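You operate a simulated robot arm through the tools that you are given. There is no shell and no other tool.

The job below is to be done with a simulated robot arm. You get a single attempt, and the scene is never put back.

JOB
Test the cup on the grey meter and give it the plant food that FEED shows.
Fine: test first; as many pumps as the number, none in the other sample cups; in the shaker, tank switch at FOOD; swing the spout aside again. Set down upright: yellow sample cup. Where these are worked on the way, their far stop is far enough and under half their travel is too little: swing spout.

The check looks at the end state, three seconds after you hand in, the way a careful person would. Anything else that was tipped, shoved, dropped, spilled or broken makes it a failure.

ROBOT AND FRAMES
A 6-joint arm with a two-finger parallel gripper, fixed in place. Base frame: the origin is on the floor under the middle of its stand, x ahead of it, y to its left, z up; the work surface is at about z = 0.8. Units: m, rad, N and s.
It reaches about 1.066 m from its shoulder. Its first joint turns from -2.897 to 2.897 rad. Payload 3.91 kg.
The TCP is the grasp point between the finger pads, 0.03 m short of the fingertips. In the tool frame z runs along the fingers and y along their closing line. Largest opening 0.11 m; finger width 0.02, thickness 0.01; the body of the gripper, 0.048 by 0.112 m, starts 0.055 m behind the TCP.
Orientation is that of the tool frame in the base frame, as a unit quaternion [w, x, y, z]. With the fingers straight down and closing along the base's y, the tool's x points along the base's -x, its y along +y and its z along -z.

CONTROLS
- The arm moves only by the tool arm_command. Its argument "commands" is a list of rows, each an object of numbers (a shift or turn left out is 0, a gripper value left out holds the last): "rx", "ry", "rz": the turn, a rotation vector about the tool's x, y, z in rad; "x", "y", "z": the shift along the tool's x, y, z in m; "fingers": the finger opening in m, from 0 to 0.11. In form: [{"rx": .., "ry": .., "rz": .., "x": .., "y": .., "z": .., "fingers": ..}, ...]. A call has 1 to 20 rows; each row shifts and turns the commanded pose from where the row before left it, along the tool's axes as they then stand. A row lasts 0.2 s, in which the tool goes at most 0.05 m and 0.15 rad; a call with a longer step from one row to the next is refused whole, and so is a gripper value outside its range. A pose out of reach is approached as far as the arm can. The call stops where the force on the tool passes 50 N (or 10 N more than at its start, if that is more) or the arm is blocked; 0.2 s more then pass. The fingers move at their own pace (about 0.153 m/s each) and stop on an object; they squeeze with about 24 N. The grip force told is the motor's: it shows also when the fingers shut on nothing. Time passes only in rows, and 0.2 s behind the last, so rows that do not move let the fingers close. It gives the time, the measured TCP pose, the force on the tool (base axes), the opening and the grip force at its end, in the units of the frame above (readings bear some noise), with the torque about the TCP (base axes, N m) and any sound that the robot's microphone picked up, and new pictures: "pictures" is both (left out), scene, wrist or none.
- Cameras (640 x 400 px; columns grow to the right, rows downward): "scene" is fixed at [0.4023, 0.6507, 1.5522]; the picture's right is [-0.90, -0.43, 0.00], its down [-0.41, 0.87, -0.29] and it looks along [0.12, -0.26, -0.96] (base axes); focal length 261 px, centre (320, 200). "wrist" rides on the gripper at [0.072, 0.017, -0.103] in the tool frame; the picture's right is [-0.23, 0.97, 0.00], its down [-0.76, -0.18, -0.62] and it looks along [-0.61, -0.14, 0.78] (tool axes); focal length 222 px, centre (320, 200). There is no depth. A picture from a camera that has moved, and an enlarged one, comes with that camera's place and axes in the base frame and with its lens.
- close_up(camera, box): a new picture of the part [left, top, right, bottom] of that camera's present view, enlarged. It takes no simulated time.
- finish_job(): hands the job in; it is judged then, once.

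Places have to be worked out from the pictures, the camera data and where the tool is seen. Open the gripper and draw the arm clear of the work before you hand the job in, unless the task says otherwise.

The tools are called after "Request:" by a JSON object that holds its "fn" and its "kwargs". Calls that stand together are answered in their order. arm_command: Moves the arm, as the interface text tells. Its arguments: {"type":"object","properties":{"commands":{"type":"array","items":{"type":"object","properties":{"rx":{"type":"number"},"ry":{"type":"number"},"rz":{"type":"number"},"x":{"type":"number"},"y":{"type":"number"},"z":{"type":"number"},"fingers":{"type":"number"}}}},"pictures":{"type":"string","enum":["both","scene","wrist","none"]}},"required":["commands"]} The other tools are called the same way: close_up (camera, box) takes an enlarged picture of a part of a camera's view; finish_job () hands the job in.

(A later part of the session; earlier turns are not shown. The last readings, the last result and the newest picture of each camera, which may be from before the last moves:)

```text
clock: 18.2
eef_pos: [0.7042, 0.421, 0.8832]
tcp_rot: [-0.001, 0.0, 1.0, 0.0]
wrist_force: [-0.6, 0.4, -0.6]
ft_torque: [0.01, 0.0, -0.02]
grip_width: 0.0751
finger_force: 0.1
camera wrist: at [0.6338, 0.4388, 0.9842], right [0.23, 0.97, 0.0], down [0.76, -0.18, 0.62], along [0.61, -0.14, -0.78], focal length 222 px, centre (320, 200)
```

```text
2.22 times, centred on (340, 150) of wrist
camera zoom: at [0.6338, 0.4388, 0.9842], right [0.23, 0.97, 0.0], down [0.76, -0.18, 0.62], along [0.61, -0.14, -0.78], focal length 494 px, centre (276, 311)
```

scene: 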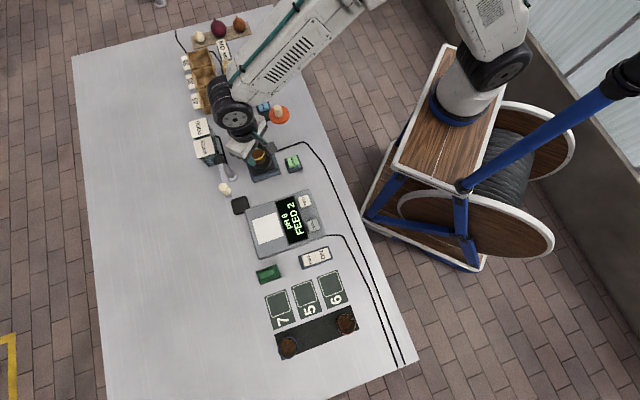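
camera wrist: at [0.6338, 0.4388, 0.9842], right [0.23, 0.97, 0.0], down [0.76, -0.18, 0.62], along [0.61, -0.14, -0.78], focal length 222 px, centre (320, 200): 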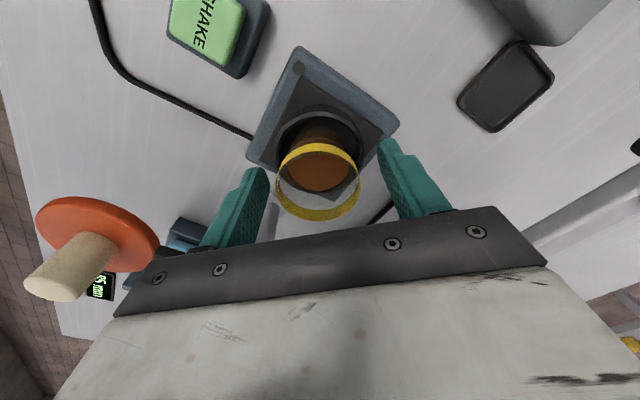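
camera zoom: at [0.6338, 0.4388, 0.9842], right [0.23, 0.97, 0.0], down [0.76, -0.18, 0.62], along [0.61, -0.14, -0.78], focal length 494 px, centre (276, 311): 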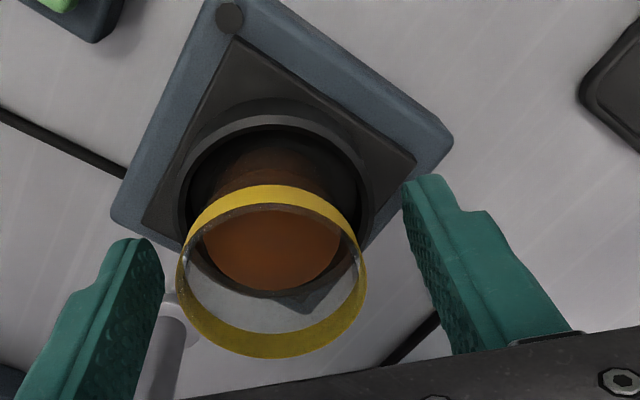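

The cup stands freely in the holder. I rise straight up and check it from both cameras.

Request:
{"fn": "arm_command", "kwargs": {"commands": [{"z": -0.01}, {"z": -0.03}, {"z": -0.04}, {"z": -0.05}, {"z": -0.05}, {}], "pictures": "both"}}

Request:
{"fn": "close_up", "kwargs": {"camera": "wrist", "box": [240, 20, 440, 160]}}

Request:
{"fn": "close_up", "kwargs": {"camera": "scene", "box": [210, 120, 310, 200]}}

```text
clock: 19.6
eef_pos: [0.7038, 0.4208, 1.0609]
tcp_rot: [0.0, 0.001, 1.0, 0.0]
wrist_force: [0.3, 0.0, 0.5]
ft_torque: [0.01, 0.0, -0.02]
grip_width: 0.075
finger_force: 0.0
camera wrist: at [0.6312, 0.4389, 1.1637], right [0.23, 0.97, 0.0], down [0.76, -0.18, 0.62], along [0.61, -0.14, -0.78], focal length 222 px, centre (320, 200)
```

scene: 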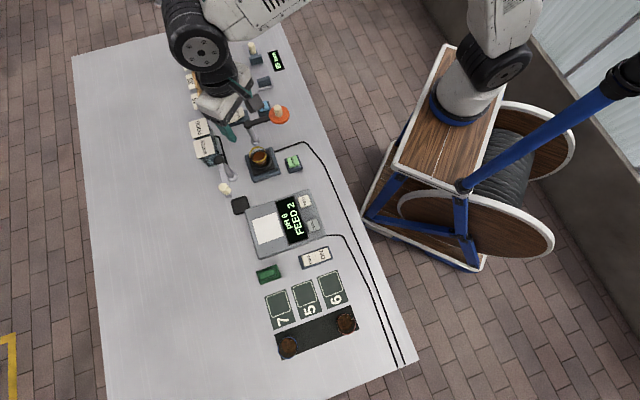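
wrist: 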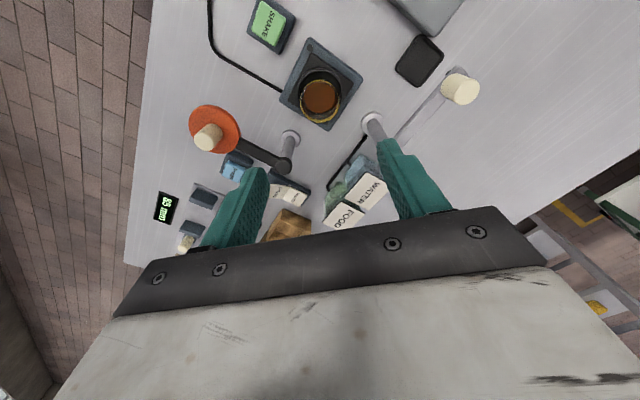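

```text
2.86 times, centred on (340, 90) of wrist
camera zoom: at [0.6312, 0.4389, 1.1637], right [0.23, 0.97, 0.0], down [0.76, -0.18, 0.62], along [0.61, -0.14, -0.78], focal length 635 px, centre (263, 514)
```

zoom: 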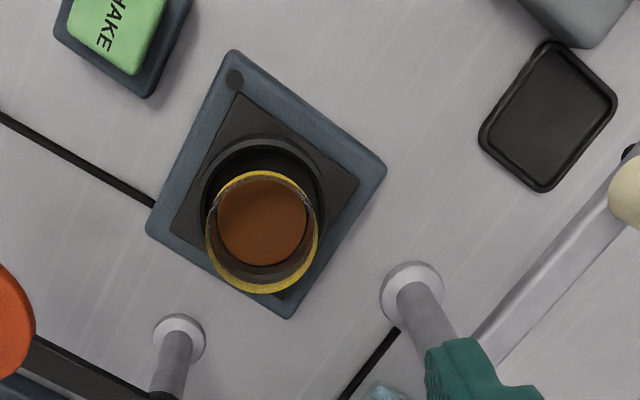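

```text
5.00 times, centred on (260, 160) of scene
camera zoom: at [0.4023, 0.6507, 1.5522], right [-0.9, -0.43, 0.0], down [-0.41, 0.87, -0.29], along [0.12, -0.26, -0.96], focal length 1304 px, centre (620, 400)
```

zoom: 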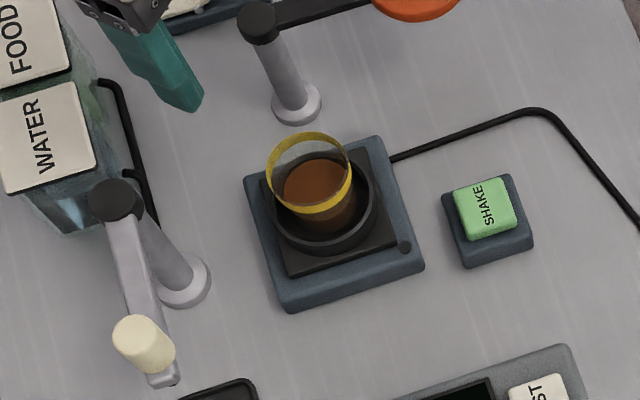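

The cup stands upright inside the ring. Now I examine the FOOD/WATER rocker closely before pressing it.

Request:
{"fn": "close_up", "kwargs": {"camera": "scene", "box": [210, 90, 290, 145]}}

Request:
{"fn": "close_up", "kwargs": {"camera": "wrist", "box": [210, 130, 330, 220]}}

Request:
{"fn": "close_up", "kwargs": {"camera": "scene", "box": [290, 235, 340, 275]}}

```text
7.27 times, centred on (250, 118) of scene
camera zoom: at [0.4023, 0.6507, 1.5522], right [-0.9, -0.43, 0.0], down [-0.41, 0.87, -0.29], along [0.12, -0.26, -0.96], focal length 1897 px, centre (829, 800)
```

zoom: 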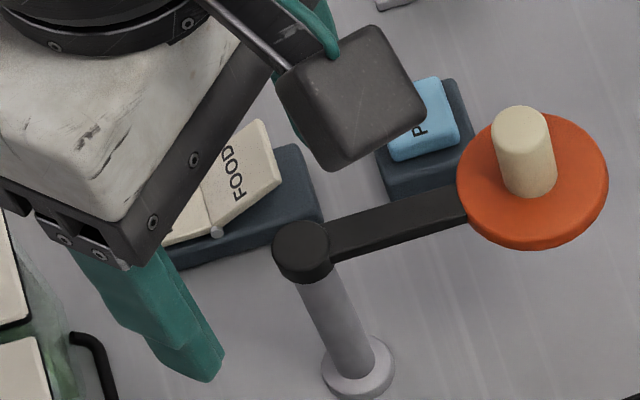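

```text
4.44 times, centred on (270, 175) of wrist
camera zoom: at [0.6312, 0.4389, 1.1637], right [0.23, 0.97, 0.0], down [0.76, -0.18, 0.62], along [0.61, -0.14, -0.78], focal length 987 px, centre (542, 311)
```

zoom: 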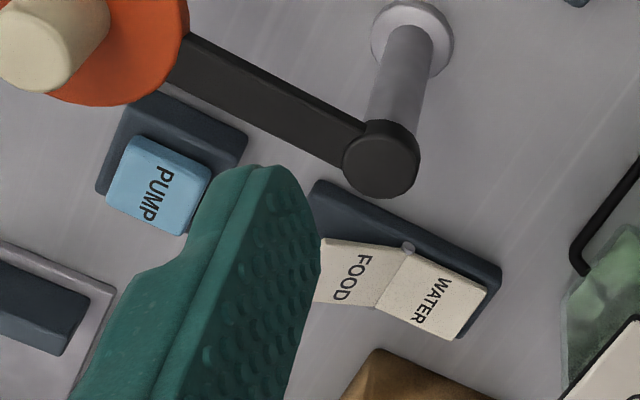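

```text
10.00 times, centred on (315, 255) of scene
camera zoom: at [0.4023, 0.6507, 1.5522], right [-0.9, -0.43, 0.0], down [-0.41, 0.87, -0.29], along [0.12, -0.26, -0.96], focal length 2609 px, centre (370, -350)
```

zoom: 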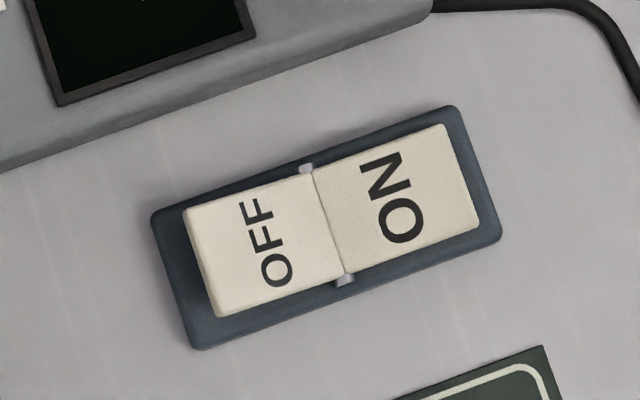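

FOOD's outer end is clearly raised (WATER selected), so FOOD has to be pressed down; I aim at about (0.840, 0.308). I close the fingers, move above it and lower partway to check the alignment.

Request:
{"fn": "arm_command", "kwargs": {"commands": [{"x": -0.0334, "y": -0.028, "fingers": 0.0}, {"x": -0.0334, "y": -0.028}, {"x": -0.0334, "y": -0.028}, {"x": -0.0334, "y": -0.028}, {"z": 0.04}, {"z": 0.04}, {"z": 0.03}, {}], "pictures": "both"}}

Request:
{"fn": "close_up", "kwargs": {"camera": "wrist", "box": [220, 60, 420, 200]}}

Request:
{"fn": "close_up", "kwargs": {"camera": "scene", "box": [200, 80, 300, 150]}}

```text
clock: 21.4
eef_pos: [0.8394, 0.3081, 0.9505]
tcp_rot: [0.0, 0.0, 1.0, 0.0]
wrist_force: [-0.3, -0.5, 0.4]
ft_torque: [0.05, -0.01, 0.01]
grip_width: 0.0
finger_force: 24.2
camera wrist: at [0.7672, 0.3273, 1.0535], right [0.23, 0.97, 0.0], down [0.76, -0.18, 0.62], along [0.61, -0.14, -0.78], focal length 222 px, centre (320, 200)
```

scene: 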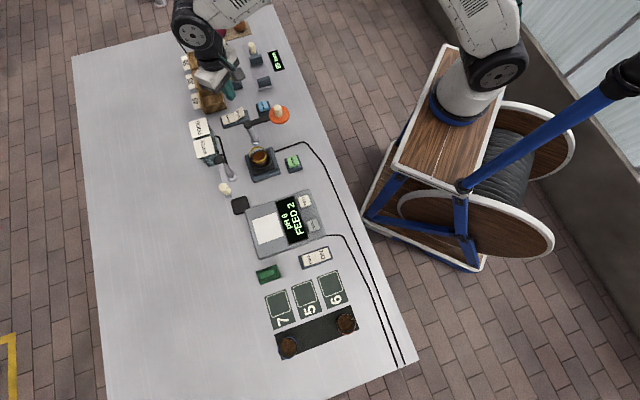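
wrist: 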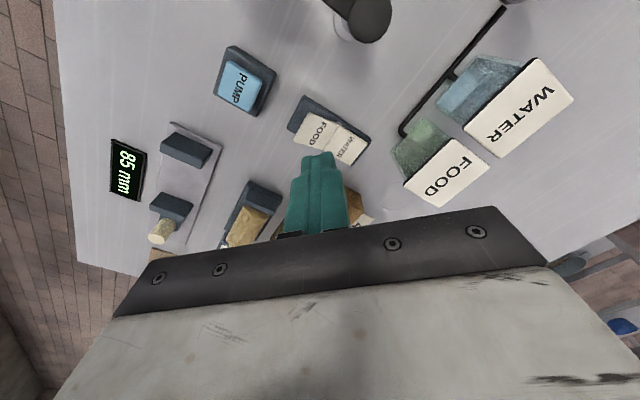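

```text
2.86 times, centred on (320, 130) of wrist
camera zoom: at [0.7672, 0.3273, 1.0535], right [0.23, 0.97, 0.0], down [0.76, -0.18, 0.62], along [0.61, -0.14, -0.78], focal length 635 px, centre (320, 400)
```

zoom: 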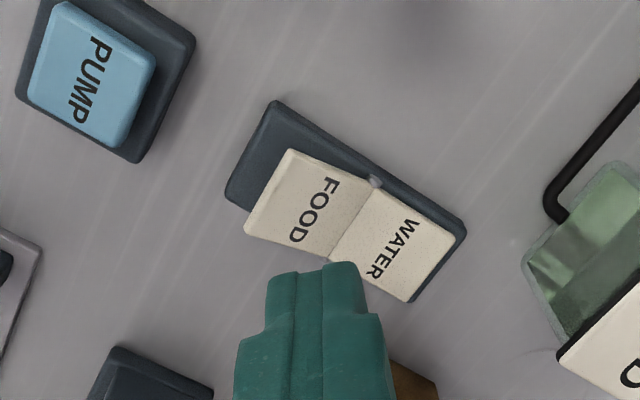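

```text
5.71 times, centred on (250, 115) of scene
camera zoom: at [0.4023, 0.6507, 1.5522], right [-0.9, -0.43, 0.0], down [-0.41, 0.87, -0.29], along [0.12, -0.26, -0.96], focal length 1491 px, centre (720, 686)
```

zoom: 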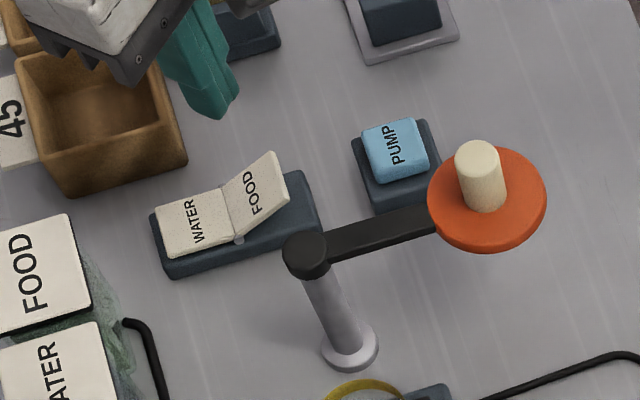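

In this view the TCP axis falls a bit too near the rocker's pivot, so I shift to about (0.843, 0.298), over the raised outer part of FOOD. I then lower to just above it.

Request:
{"fn": "arm_command", "kwargs": {"commands": [{"x": -0.003, "y": -0.01}, {"z": 0.03}, {"z": 0.03}, {}], "pictures": "wrist"}}

Request:
{"fn": "close_up", "kwargs": {"camera": "wrist", "box": [220, 60, 420, 200]}}

Request:
{"fn": "close_up", "kwargs": {"camera": "scene", "box": [200, 80, 300, 150]}}

```text
clock: 22.4
eef_pos: [0.8442, 0.2985, 0.8915]
tcp_rot: [0.001, 0.0, 1.0, 0.0]
wrist_force: [0.1, -0.5, 0.0]
ft_torque: [-0.04, -0.01, 0.0]
grip_width: 0.0
finger_force: 24.4
camera wrist: at [0.7715, 0.3157, 0.9934], right [0.23, 0.97, 0.0], down [0.76, -0.18, 0.62], along [0.61, -0.14, -0.78], focal length 222 px, centre (320, 200)
```

wrist: 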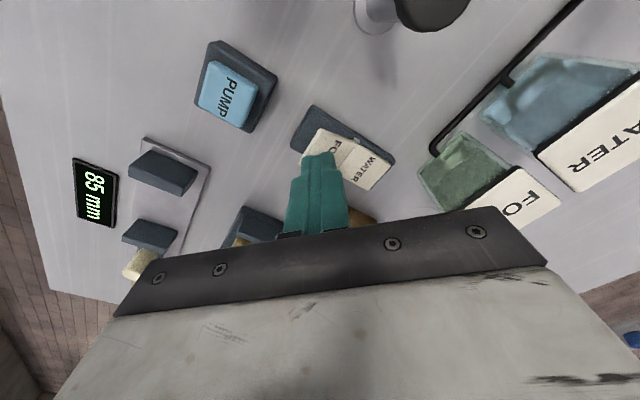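

```text
2.86 times, centred on (320, 130) of wrist
camera zoom: at [0.7715, 0.3157, 0.9934], right [0.23, 0.97, 0.0], down [0.76, -0.18, 0.62], along [0.61, -0.14, -0.78], focal length 635 px, centre (320, 400)
```

zoom: 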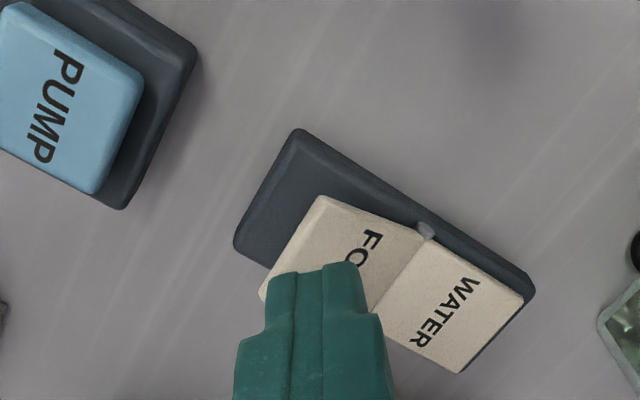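

```text
5.71 times, centred on (250, 115) of scene
camera zoom: at [0.4023, 0.6507, 1.5522], right [-0.9, -0.43, 0.0], down [-0.41, 0.87, -0.29], along [0.12, -0.26, -0.96], focal length 1491 px, centre (720, 686)
```

zoom: 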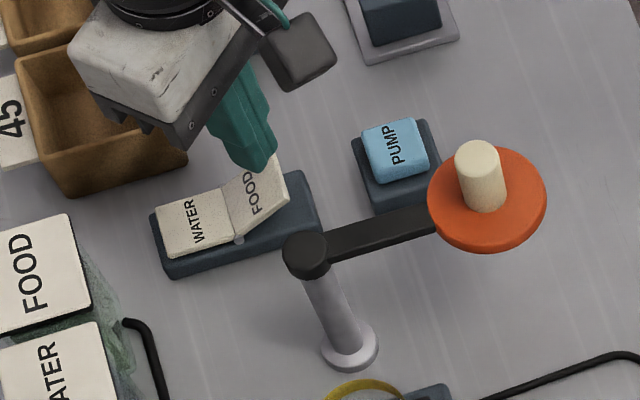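

The fingertips sit above the raised FOOD half. I shift 3 mm back for centring and press down in small steps.

Request:
{"fn": "arm_command", "kwargs": {"commands": [{"x": 0.003}, {"z": 0.008}, {"z": 0.005}, {"z": 0.004}, {"z": 0.004}, {"z": 0.003}], "pictures": "both"}}

Request:
{"fn": "close_up", "kwargs": {"camera": "wrist", "box": [220, 60, 420, 200]}}

Request:
{"fn": "close_up", "kwargs": {"camera": "scene", "box": [200, 80, 300, 150]}}

```text
clock: 23.8
eef_pos: [0.8398, 0.2976, 0.8683]
tcp_rot: [0.001, 0.0, 1.0, 0.0]
wrist_force: [-0.3, -0.6, 1.2]
ft_torque: [-0.01, -0.01, 0.01]
grip_width: 0.0001
finger_force: 23.9
camera wrist: at [0.7675, 0.3163, 0.97], right [0.23, 0.97, 0.0], down [0.76, -0.18, 0.62], along [0.61, -0.14, -0.78], focal length 222 px, centre (320, 200)
```

scene: 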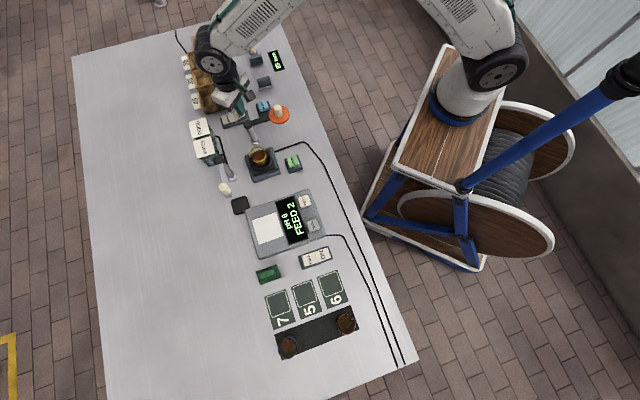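
wrist: 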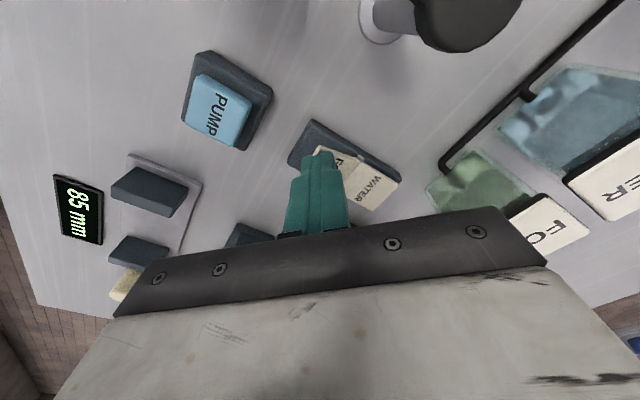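

```text
2.86 times, centred on (320, 130) of wrist
camera zoom: at [0.7675, 0.3163, 0.97], right [0.23, 0.97, 0.0], down [0.76, -0.18, 0.62], along [0.61, -0.14, -0.78], focal length 635 px, centre (320, 400)
```

zoom: 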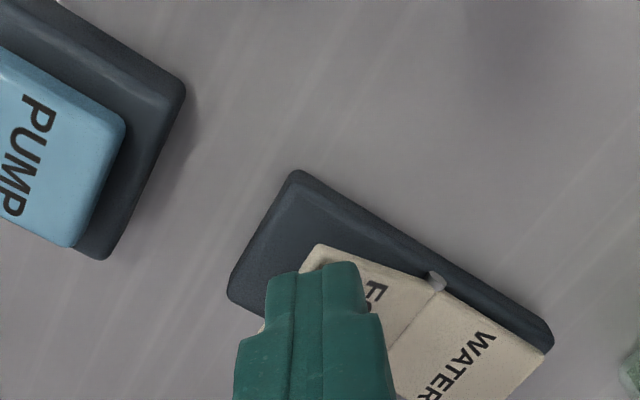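

```text
5.71 times, centred on (250, 115) of scene
camera zoom: at [0.4023, 0.6507, 1.5522], right [-0.9, -0.43, 0.0], down [-0.41, 0.87, -0.29], along [0.12, -0.26, -0.96], focal length 1491 px, centre (720, 686)
```

zoom: 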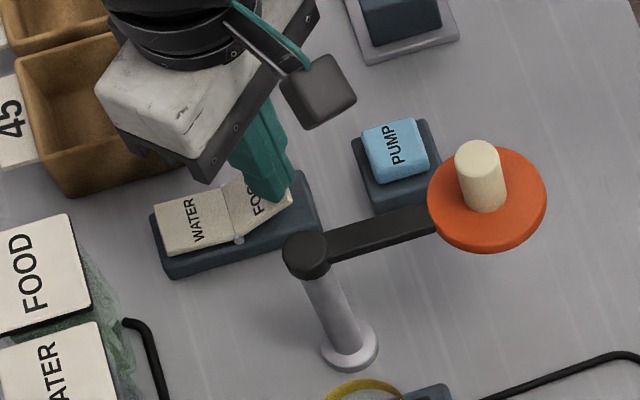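

Contact has just started (1.2 N, tips at z≈0.838) and there is no click yet. I keep pressing in small steps.

Request:
{"fn": "arm_command", "kwargs": {"commands": [{"z": 0.003}, {"z": 0.003}, {"z": 0.003}, {"z": 0.003}], "pictures": "wrist"}}

Request:
{"fn": "close_up", "kwargs": {"camera": "wrist", "box": [220, 60, 420, 200]}}

Request:
{"fn": "close_up", "kwargs": {"camera": "scene", "box": [200, 80, 300, 150]}}

```text
clock: 24.8
eef_pos: [0.8396, 0.2993, 0.8542]
tcp_rot: [0.0, -0.001, 1.0, 0.0]
wrist_force: [-0.1, -0.1, -0.3]
ft_torque: [-0.02, 0.03, -0.01]
grip_width: 0.0
finger_force: 24.2
camera wrist: at [0.7674, 0.3164, 0.9579], right [0.23, 0.97, 0.0], down [0.76, -0.18, 0.62], along [0.61, -0.14, -0.78], focal length 222 px, centre (320, 200)
```

wrist: 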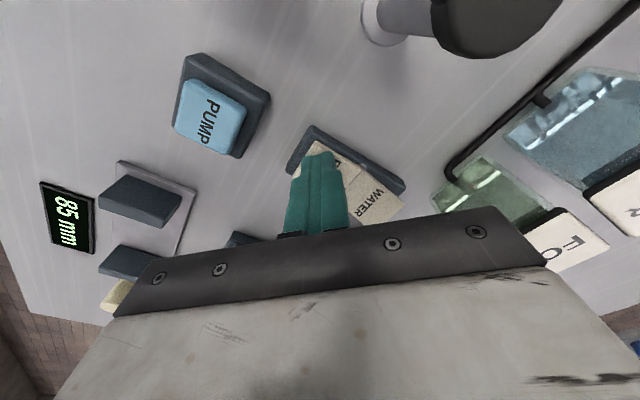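

```text
2.86 times, centred on (320, 130) of wrist
camera zoom: at [0.7674, 0.3164, 0.9579], right [0.23, 0.97, 0.0], down [0.76, -0.18, 0.62], along [0.61, -0.14, -0.78], focal length 635 px, centre (320, 400)
```

zoom: 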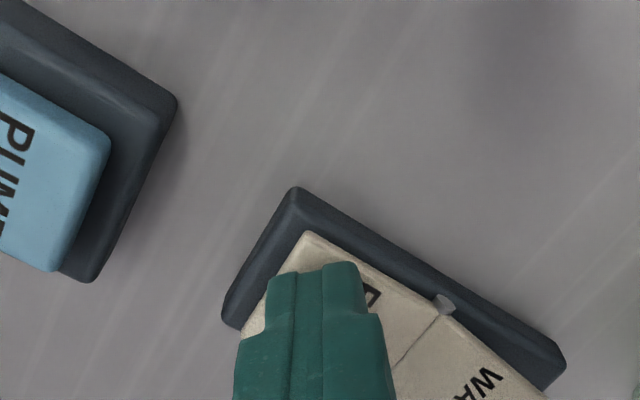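

```text
5.71 times, centred on (250, 115) of scene
camera zoom: at [0.4023, 0.6507, 1.5522], right [-0.9, -0.43, 0.0], down [-0.41, 0.87, -0.29], along [0.12, -0.26, -0.96], focal length 1491 px, centre (720, 686)
```

zoom: 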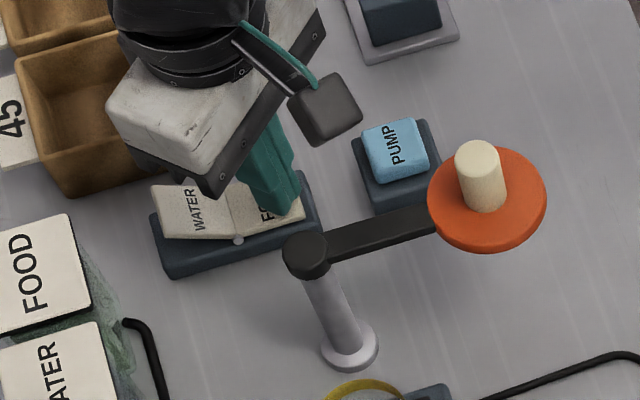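

FOOD now looks flush and WATER raised. I lift off to verify.

Request:
{"fn": "arm_command", "kwargs": {"commands": [{"z": -0.01}, {"z": -0.03}, {"z": -0.04}, {"z": -0.04}, {}], "pictures": "both"}}

Request:
{"fn": "close_up", "kwargs": {"camera": "wrist", "box": [220, 60, 420, 200]}}

Request:
{"fn": "close_up", "kwargs": {"camera": "scene", "box": [200, 80, 300, 150]}}

```text
clock: 26.0
eef_pos: [0.8396, 0.2982, 0.9756]
tcp_rot: [0.0, 0.0, 1.0, 0.0]
wrist_force: [0.1, 0.7, 0.7]
ft_torque: [-0.03, -0.01, -0.02]
grip_width: 0.0001
finger_force: 24.2
camera wrist: at [0.7674, 0.3161, 1.0775], right [0.23, 0.97, 0.0], down [0.76, -0.18, 0.62], along [0.61, -0.14, -0.78], focal length 222 px, centre (320, 200)
```

scene: 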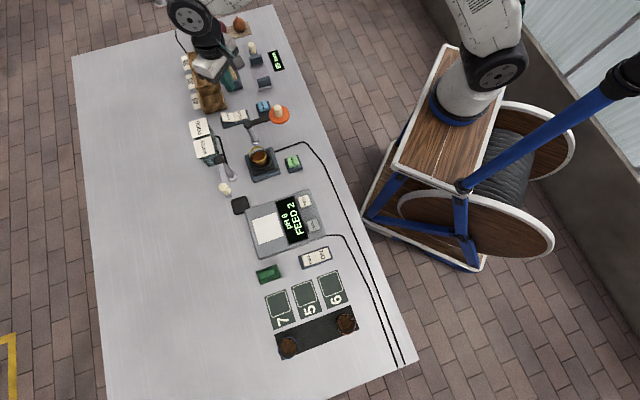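
wrist: 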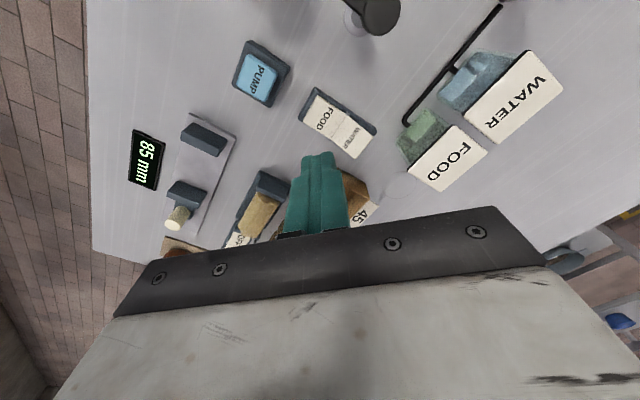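

```text
2.86 times, centred on (320, 130) of wrist
camera zoom: at [0.7674, 0.3161, 1.0775], right [0.23, 0.97, 0.0], down [0.76, -0.18, 0.62], along [0.61, -0.14, -0.78], focal length 635 px, centre (320, 400)
```

zoom: 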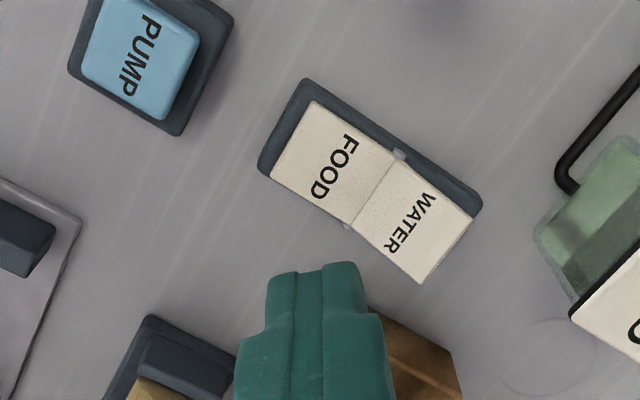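

```text
5.71 times, centred on (250, 115) of scene
camera zoom: at [0.4023, 0.6507, 1.5522], right [-0.9, -0.43, 0.0], down [-0.41, 0.87, -0.29], along [0.12, -0.26, -0.96], focal length 1491 px, centre (720, 686)
```

zoom: 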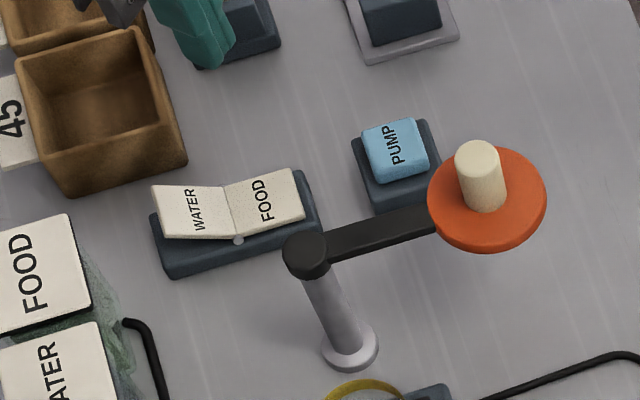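

FOOD is down and WATER is up, so the tank switch is now at FOOD. Next I rise and move above the spout knob (about (0.711, 0.556)), with the fingers opened to cage it.

Request:
{"fn": "arm_command", "kwargs": {"commands": [{"z": -0.045}, {"z": -0.035}, {"x": 0.0185, "y": 0.0369, "fingers": 0.06}, {"x": 0.0185, "y": 0.0369}, {"x": 0.0185, "y": 0.0369}, {"x": 0.0185, "y": 0.0369}, {"x": 0.0185, "y": 0.0369}, {"x": 0.0185, "y": 0.0369}, {"x": 0.0185, "y": 0.0369}, {}], "pictures": "both"}}

Request:
{"fn": "close_up", "kwargs": {"camera": "wrist", "box": [200, 20, 440, 200]}}

Request:
{"fn": "close_up", "kwargs": {"camera": "scene", "box": [190, 130, 290, 210]}}

```text
clock: 28.2
eef_pos: [0.7109, 0.5547, 1.0548]
tcp_rot: [0.0, 0.001, 1.0, 0.0]
wrist_force: [0.0, 0.0, -0.9]
ft_torque: [0.04, 0.01, -0.01]
grip_width: 0.0599
finger_force: 0.0
camera wrist: at [0.6382, 0.5721, 1.1589], right [0.23, 0.97, 0.0], down [0.76, -0.18, 0.62], along [0.61, -0.14, -0.78], focal length 222 px, centre (320, 200)
```

scene: 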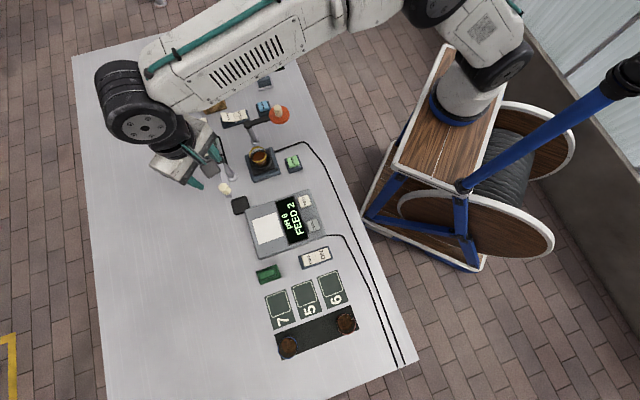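
wrist: 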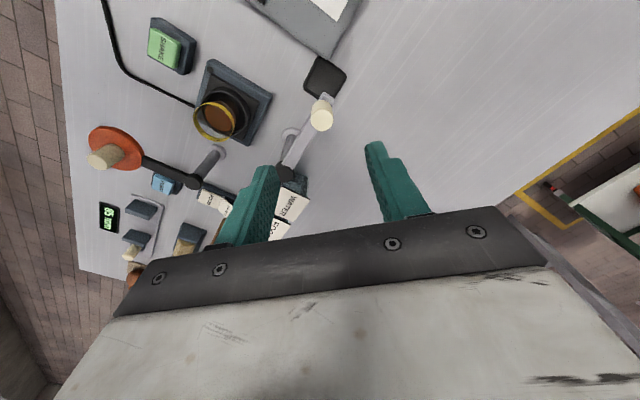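

```text
2.22 times, centred on (320, 110) of wrist
camera zoom: at [0.6382, 0.5721, 1.1589], right [0.23, 0.97, 0.0], down [0.76, -0.18, 0.62], along [0.61, -0.14, -0.78], focal length 494 px, centre (320, 400)
```

zoom: 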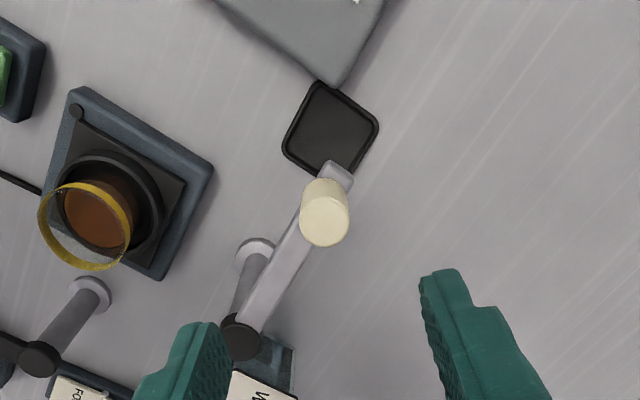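

```text
5.00 times, centred on (240, 170) of scene
camera zoom: at [0.4023, 0.6507, 1.5522], right [-0.9, -0.43, 0.0], down [-0.41, 0.87, -0.29], along [0.12, -0.26, -0.96], focal length 1304 px, centre (720, 350)
```

zoom: 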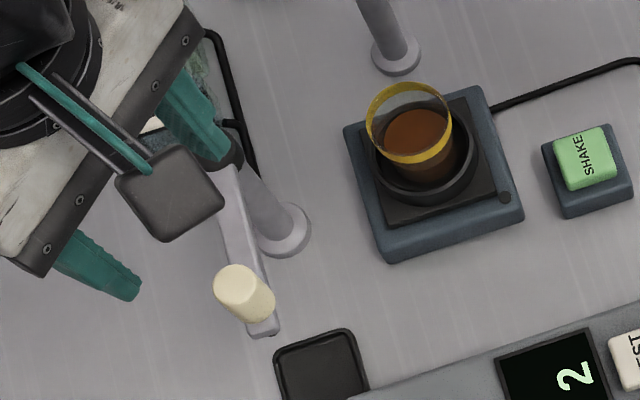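

The knob is about 2 mm off in x and y from the TCP axis, at (0.713, 0.558), and the pivot is at about (0.776, 0.4925). I correct and lower so the fingers cage the knob from its upper part.

Request:
{"fn": "arm_command", "kwargs": {"commands": [{"x": -0.002, "y": 0.002, "z": 0.02}, {"z": 0.03}, {"z": 0.03}, {"z": 0.02}, {}], "pictures": "both"}}

Request:
{"fn": "close_up", "kwargs": {"camera": "wrist", "box": [200, 60, 440, 240]}}

Request:
{"fn": "close_up", "kwargs": {"camera": "scene", "box": [190, 130, 290, 210]}}

```text
clock: 29.4
eef_pos: [0.712, 0.5586, 0.9546]
tcp_rot: [0.0, 0.001, 1.0, 0.0]
wrist_force: [0.0, 0.0, -0.1]
ft_torque: [-0.01, 0.01, 0.0]
grip_width: 0.0599
finger_force: 0.1
camera wrist: at [0.639, 0.5764, 1.0576], right [0.23, 0.97, 0.0], down [0.76, -0.18, 0.62], along [0.61, -0.14, -0.78], focal length 222 px, centre (320, 200)
```

scene: 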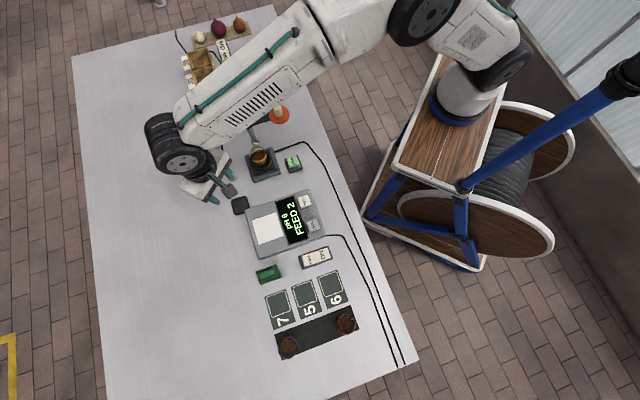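
wrist: 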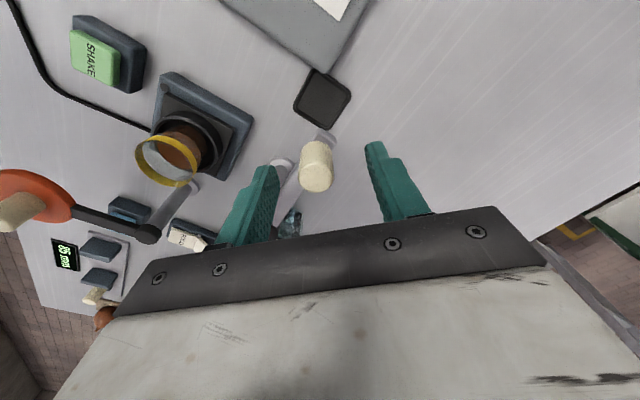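

```text
2.22 times, centred on (320, 150) of wrist
camera zoom: at [0.639, 0.5764, 1.0576], right [0.23, 0.97, 0.0], down [0.76, -0.18, 0.62], along [0.61, -0.14, -0.78], focal length 494 px, centre (320, 311)
```

zoom: 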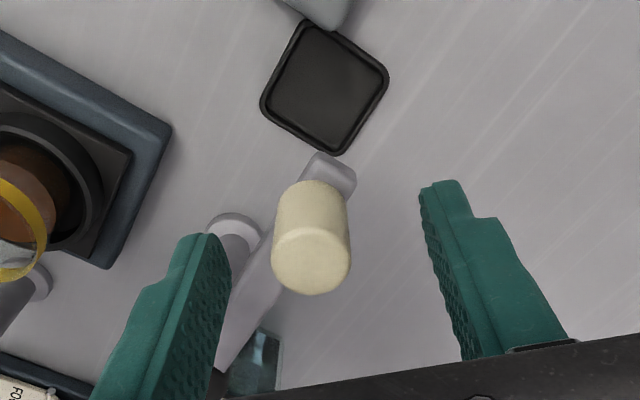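

```text
5.00 times, centred on (240, 170) of scene
camera zoom: at [0.4023, 0.6507, 1.5522], right [-0.9, -0.43, 0.0], down [-0.41, 0.87, -0.29], along [0.12, -0.26, -0.96], focal length 1304 px, centre (720, 350)
```

zoom: 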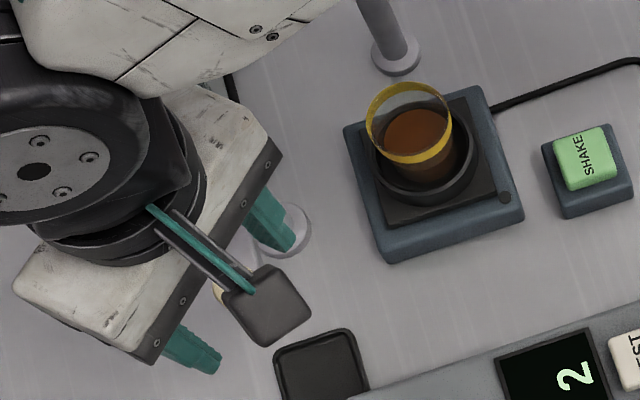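

The knob sits about 3 mm toward −y from centre, so I centre on it and narrow the cage to 0.03 m. I then start swinging it along its arc toward the shaker.

Request:
{"fn": "arm_command", "kwargs": {"commands": [{"x": -0.001, "y": -0.003, "fingers": 0.03}, {"fingers": 0.03}, {"fingers": 0.03}, {"x": 0.0104, "y": -0.0122}, {"x": 0.0077, "y": -0.0134}, {"x": 0.0053, "y": -0.0145}, {}], "pictures": "both"}}

Request:
{"fn": "close_up", "kwargs": {"camera": "wrist", "box": [200, 60, 440, 240]}}

Request:
{"fn": "close_up", "kwargs": {"camera": "scene", "box": [190, 130, 290, 210]}}

```text
clock: 31.0
eef_pos: [0.6901, 0.515, 0.9551]
tcp_rot: [-0.001, 0.0, 1.0, 0.0]
wrist_force: [0.2, -0.2, 0.4]
ft_torque: [0.0, 0.01, -0.01]
grip_width: 0.0301
finger_force: 0.0
camera wrist: at [0.6178, 0.5335, 1.0575], right [0.23, 0.97, 0.0], down [0.76, -0.18, 0.62], along [0.61, -0.14, -0.78], focal length 222 px, centre (320, 200)
```

scene: 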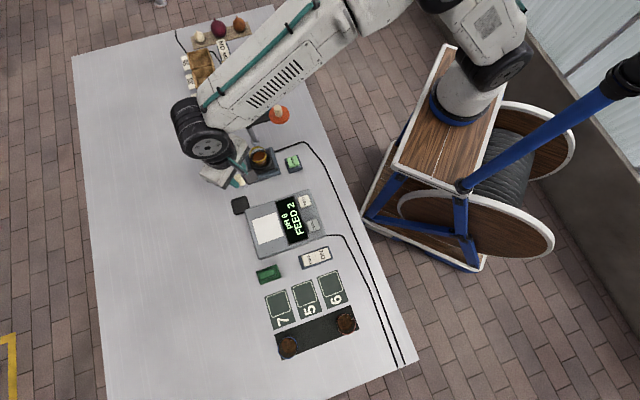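
wrist: 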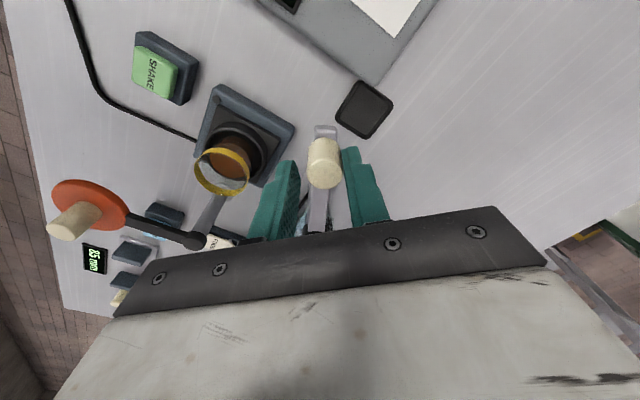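

```text
2.22 times, centred on (320, 150) of wrist
camera zoom: at [0.6178, 0.5335, 1.0575], right [0.23, 0.97, 0.0], down [0.76, -0.18, 0.62], along [0.61, -0.14, -0.78], focal length 494 px, centre (320, 311)
```

zoom: 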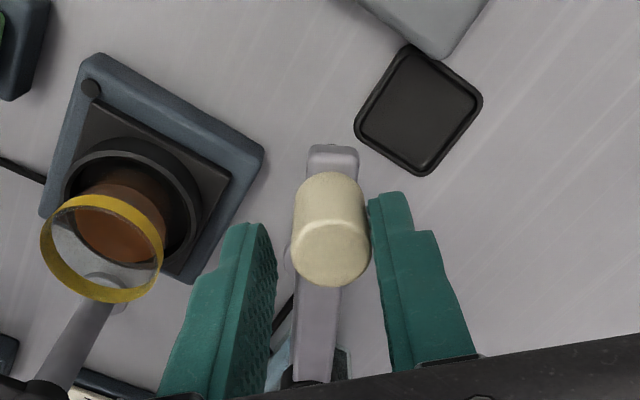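

```text
5.00 times, centred on (240, 170) of scene
camera zoom: at [0.4023, 0.6507, 1.5522], right [-0.9, -0.43, 0.0], down [-0.41, 0.87, -0.29], along [0.12, -0.26, -0.96], focal length 1304 px, centre (720, 350)
```

zoom: 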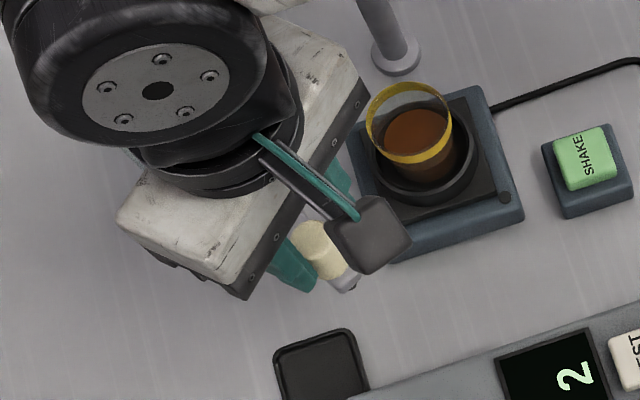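

The spout follows the cage without resistance. I carry on along the arc, moved 2 mm outward to keep the knob centred in x.

Request:
{"fn": "arm_command", "kwargs": {"commands": [{"x": 0.0047, "y": -0.0152}, {"x": 0.0, "y": -0.0154}, {"x": -0.0027, "y": -0.0152}, {"x": -0.0053, "y": -0.0145}, {}], "pictures": "both"}}

Request:
{"fn": "close_up", "kwargs": {"camera": "wrist", "box": [200, 60, 440, 240]}}

Request:
{"fn": "close_up", "kwargs": {"camera": "scene", "box": [210, 120, 310, 200]}}

```text
clock: 32.2
eef_pos: [0.6932, 0.4549, 0.9558]
tcp_rot: [0.0, 0.0, 1.0, -0.001]
wrist_force: [0.3, 0.2, 0.3]
ft_torque: [0.01, 0.01, -0.01]
grip_width: 0.0302
finger_force: 0.0
camera wrist: at [0.6214, 0.4732, 1.0582], right [0.23, 0.97, 0.0], down [0.76, -0.18, 0.62], along [0.61, -0.14, -0.78], focal length 222 px, centre (320, 200)
```

scene: 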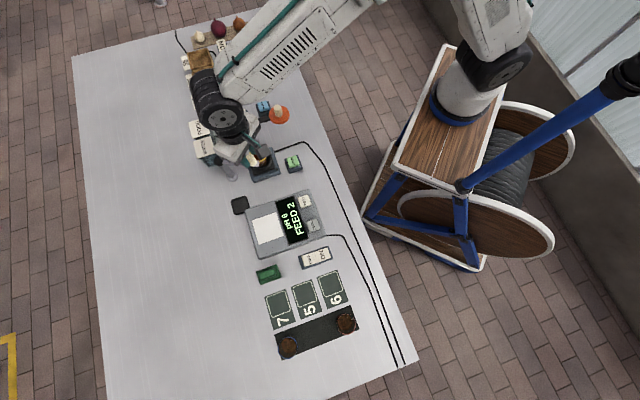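
wrist: 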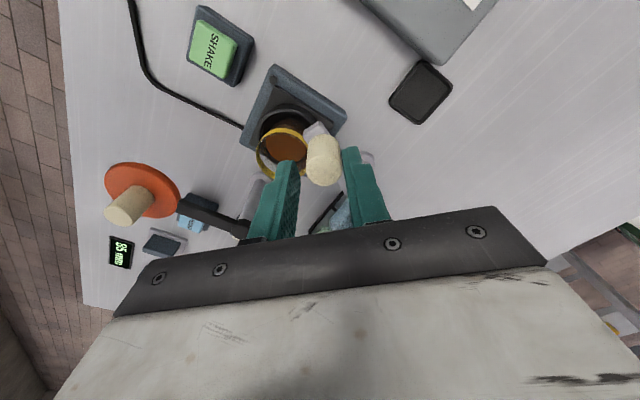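

```text
2.22 times, centred on (320, 150) of wrist
camera zoom: at [0.6214, 0.4732, 1.0582], right [0.23, 0.97, 0.0], down [0.76, -0.18, 0.62], along [0.61, -0.14, -0.78], focal length 494 px, centre (320, 311)
```

zoom: 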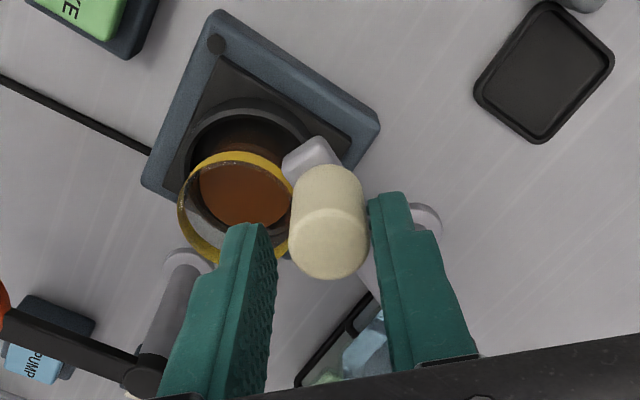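

```text
5.00 times, centred on (260, 160) of scene
camera zoom: at [0.4023, 0.6507, 1.5522], right [-0.9, -0.43, 0.0], down [-0.41, 0.87, -0.29], along [0.12, -0.26, -0.96], focal length 1304 px, centre (620, 400)
```

zoom: 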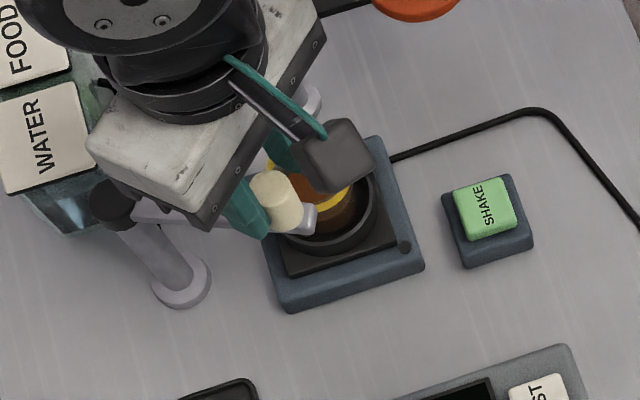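

The spout tip is now partly over the cup (about 202° of swing angle). I continue along the arc toward the ring centre at about 225°.

Request:
{"fn": "arm_command", "kwargs": {"commands": [{"x": -0.0025, "y": -0.0122}, {"x": -0.0073, "y": -0.0108}, {"x": -0.0075, "y": -0.0084}, {}], "pictures": "both"}}

Request:
{"fn": "close_up", "kwargs": {"camera": "wrist", "box": [200, 60, 440, 240]}}

Request:
{"fn": "close_up", "kwargs": {"camera": "scene", "box": [210, 120, 310, 200]}}

```text
clock: 33.2
eef_pos: [0.7123, 0.4238, 0.9555]
tcp_rot: [0.001, 0.0, 1.0, 0.0]
wrist_force: [-0.1, 0.3, 0.9]
ft_torque: [0.01, -0.01, 0.04]
grip_width: 0.0299
finger_force: 0.0
camera wrist: at [0.6386, 0.441, 1.0578], right [0.23, 0.97, 0.0], down [0.76, -0.18, 0.62], along [0.61, -0.14, -0.78], focal length 222 px, centre (320, 200)
```

scene: 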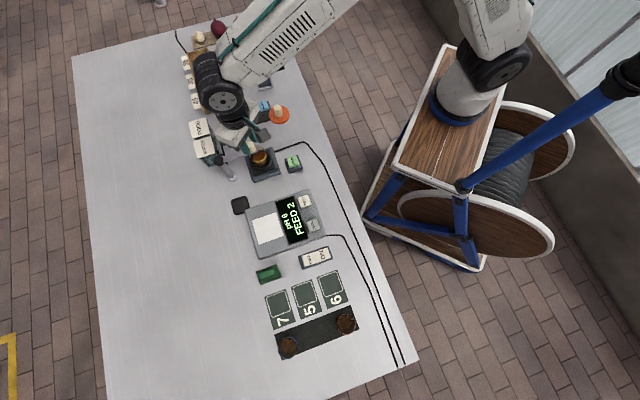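
wrist: 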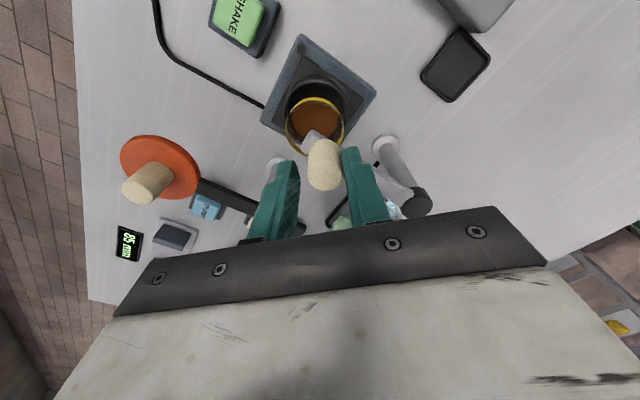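

```text
2.22 times, centred on (320, 150) of wrist
camera zoom: at [0.6386, 0.441, 1.0578], right [0.23, 0.97, 0.0], down [0.76, -0.18, 0.62], along [0.61, -0.14, -0.78], focal length 494 px, centre (320, 311)
```

zoom: 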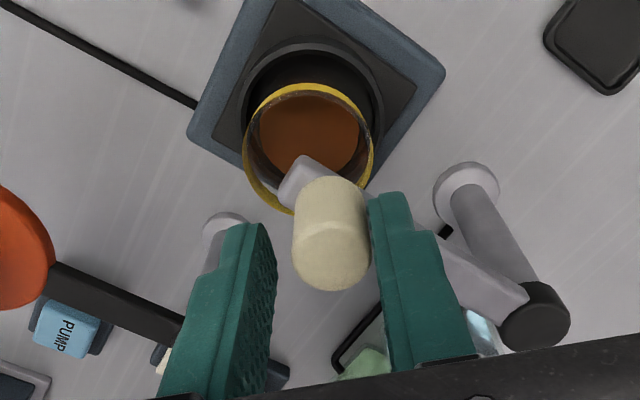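

```text
5.00 times, centred on (260, 160) of scene
camera zoom: at [0.4023, 0.6507, 1.5522], right [-0.9, -0.43, 0.0], down [-0.41, 0.87, -0.29], along [0.12, -0.26, -0.96], focal length 1304 px, centre (620, 400)
```

zoom: 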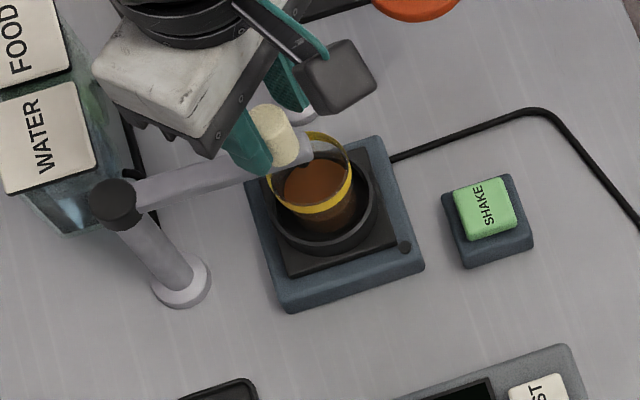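

The spout tip projects to about (0.704, 0.420), right above the cup centre at about (0.705, 0.420). I nudge about 4 mm further to feel whether this is the far stop.

Request:
{"fn": "arm_command", "kwargs": {"commands": [{"x": -0.0015, "y": -0.0015}, {"x": -0.0015, "y": -0.0015}, {}], "pictures": "wrist"}}

Request:
{"fn": "close_up", "kwargs": {"camera": "wrist", "box": [200, 60, 440, 240]}}

```text
clock: 34.0
eef_pos: [0.7136, 0.421, 0.9564]
tcp_rot: [0.0, 0.0, 1.0, 0.001]
wrist_force: [-2.3, 4.5, 0.1]
ft_torque: [0.11, 0.05, 0.01]
grip_width: 0.032
finger_force: 2.3
camera wrist: at [0.6411, 0.4388, 1.0584], right [0.23, 0.97, 0.0], down [0.76, -0.18, 0.62], along [0.61, -0.14, -0.78], focal length 222 px, centre (320, 200)
```

wrist: 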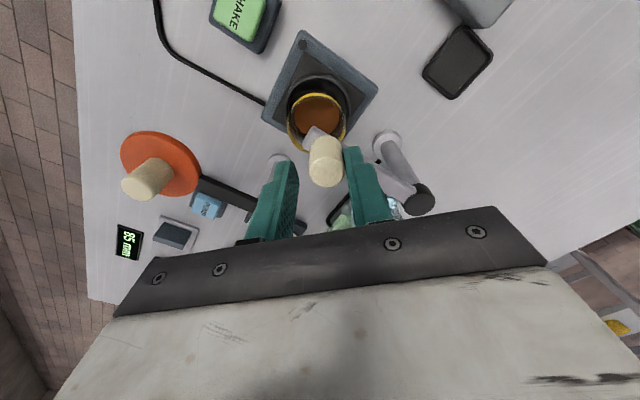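

```text
2.22 times, centred on (320, 150) of wrist
camera zoom: at [0.6411, 0.4388, 1.0584], right [0.23, 0.97, 0.0], down [0.76, -0.18, 0.62], along [0.61, -0.14, -0.78], focal length 494 px, centre (320, 311)
```

zoom: 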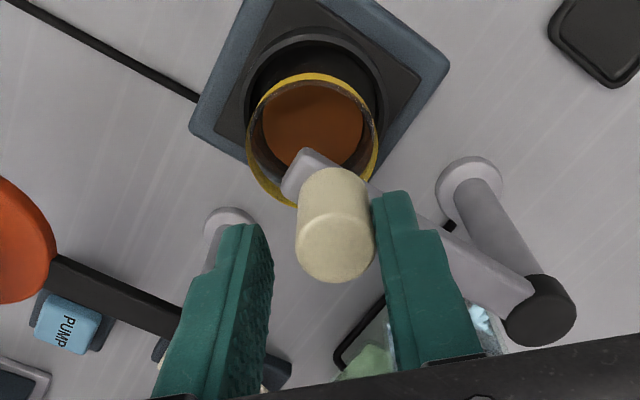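

The force rose and the finger yielded, so the spout is at its far stop over the cup. I back off slightly, open the fingers and rise clear.

Request:
{"fn": "arm_command", "kwargs": {"commands": [{"x": 0.002, "y": 0.003}, {"fingers": 0.06}, {}, {"z": -0.02}, {"z": -0.04}, {"z": -0.04}, {}], "pictures": "both"}}

Request:
{"fn": "close_up", "kwargs": {"camera": "wrist", "box": [140, 20, 400, 200]}}

Request:
{"fn": "close_up", "kwargs": {"camera": "scene", "box": [210, 120, 310, 200]}}

```text
clock: 35.6
eef_pos: [0.7116, 0.424, 1.0565]
tcp_rot: [0.0, 0.001, 1.0, -0.001]
wrist_force: [0.3, -1.1, -0.4]
ft_torque: [0.01, -0.01, 0.01]
grip_width: 0.0601
finger_force: 0.0
camera wrist: at [0.6398, 0.4422, 1.158], right [0.23, 0.97, 0.0], down [0.76, -0.18, 0.62], along [0.61, -0.14, -0.78], focal length 222 px, centre (320, 200)
```

scene: 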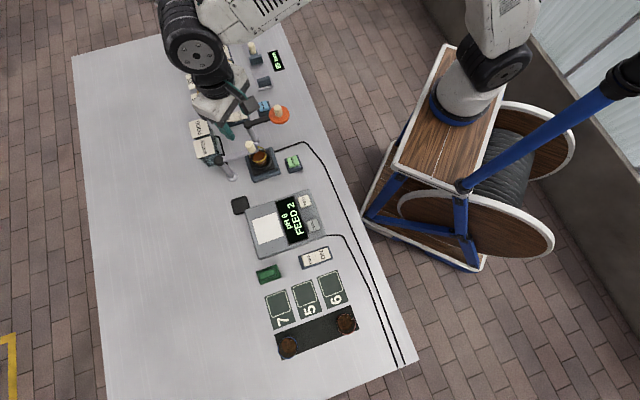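
wrist: 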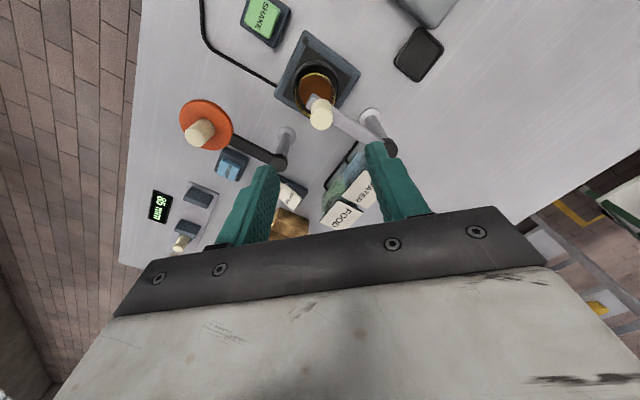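

```text
2.22 times, centred on (270, 110) of wrist
camera zoom: at [0.6398, 0.4422, 1.158], right [0.23, 0.97, 0.0], down [0.76, -0.18, 0.62], along [0.61, -0.14, -0.78], focal length 494 px, centre (431, 400)
```

zoom: 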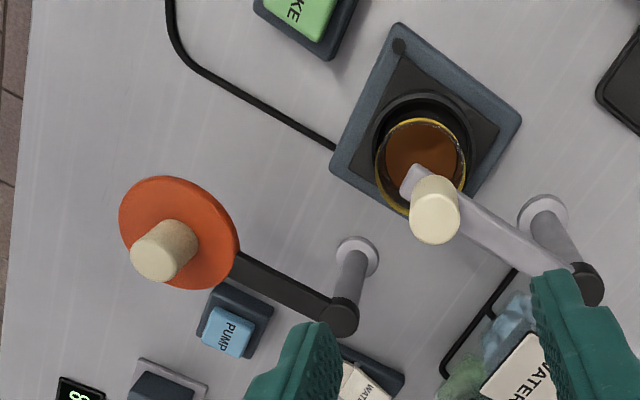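

```text
5.00 times, centred on (260, 160) of scene
camera zoom: at [0.4023, 0.6507, 1.5522], right [-0.9, -0.43, 0.0], down [-0.41, 0.87, -0.29], along [0.12, -0.26, -0.96], focal length 1304 px, centre (620, 400)
```

zoom: 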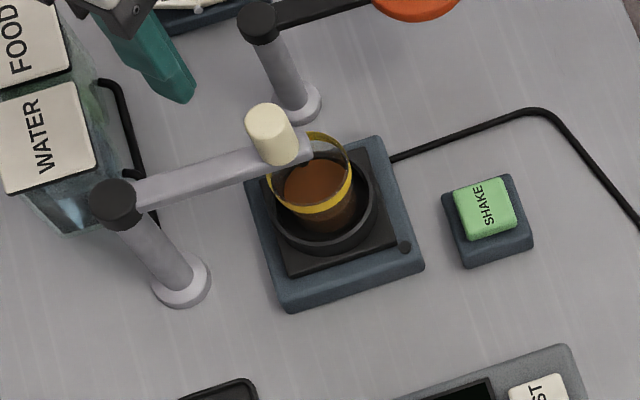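

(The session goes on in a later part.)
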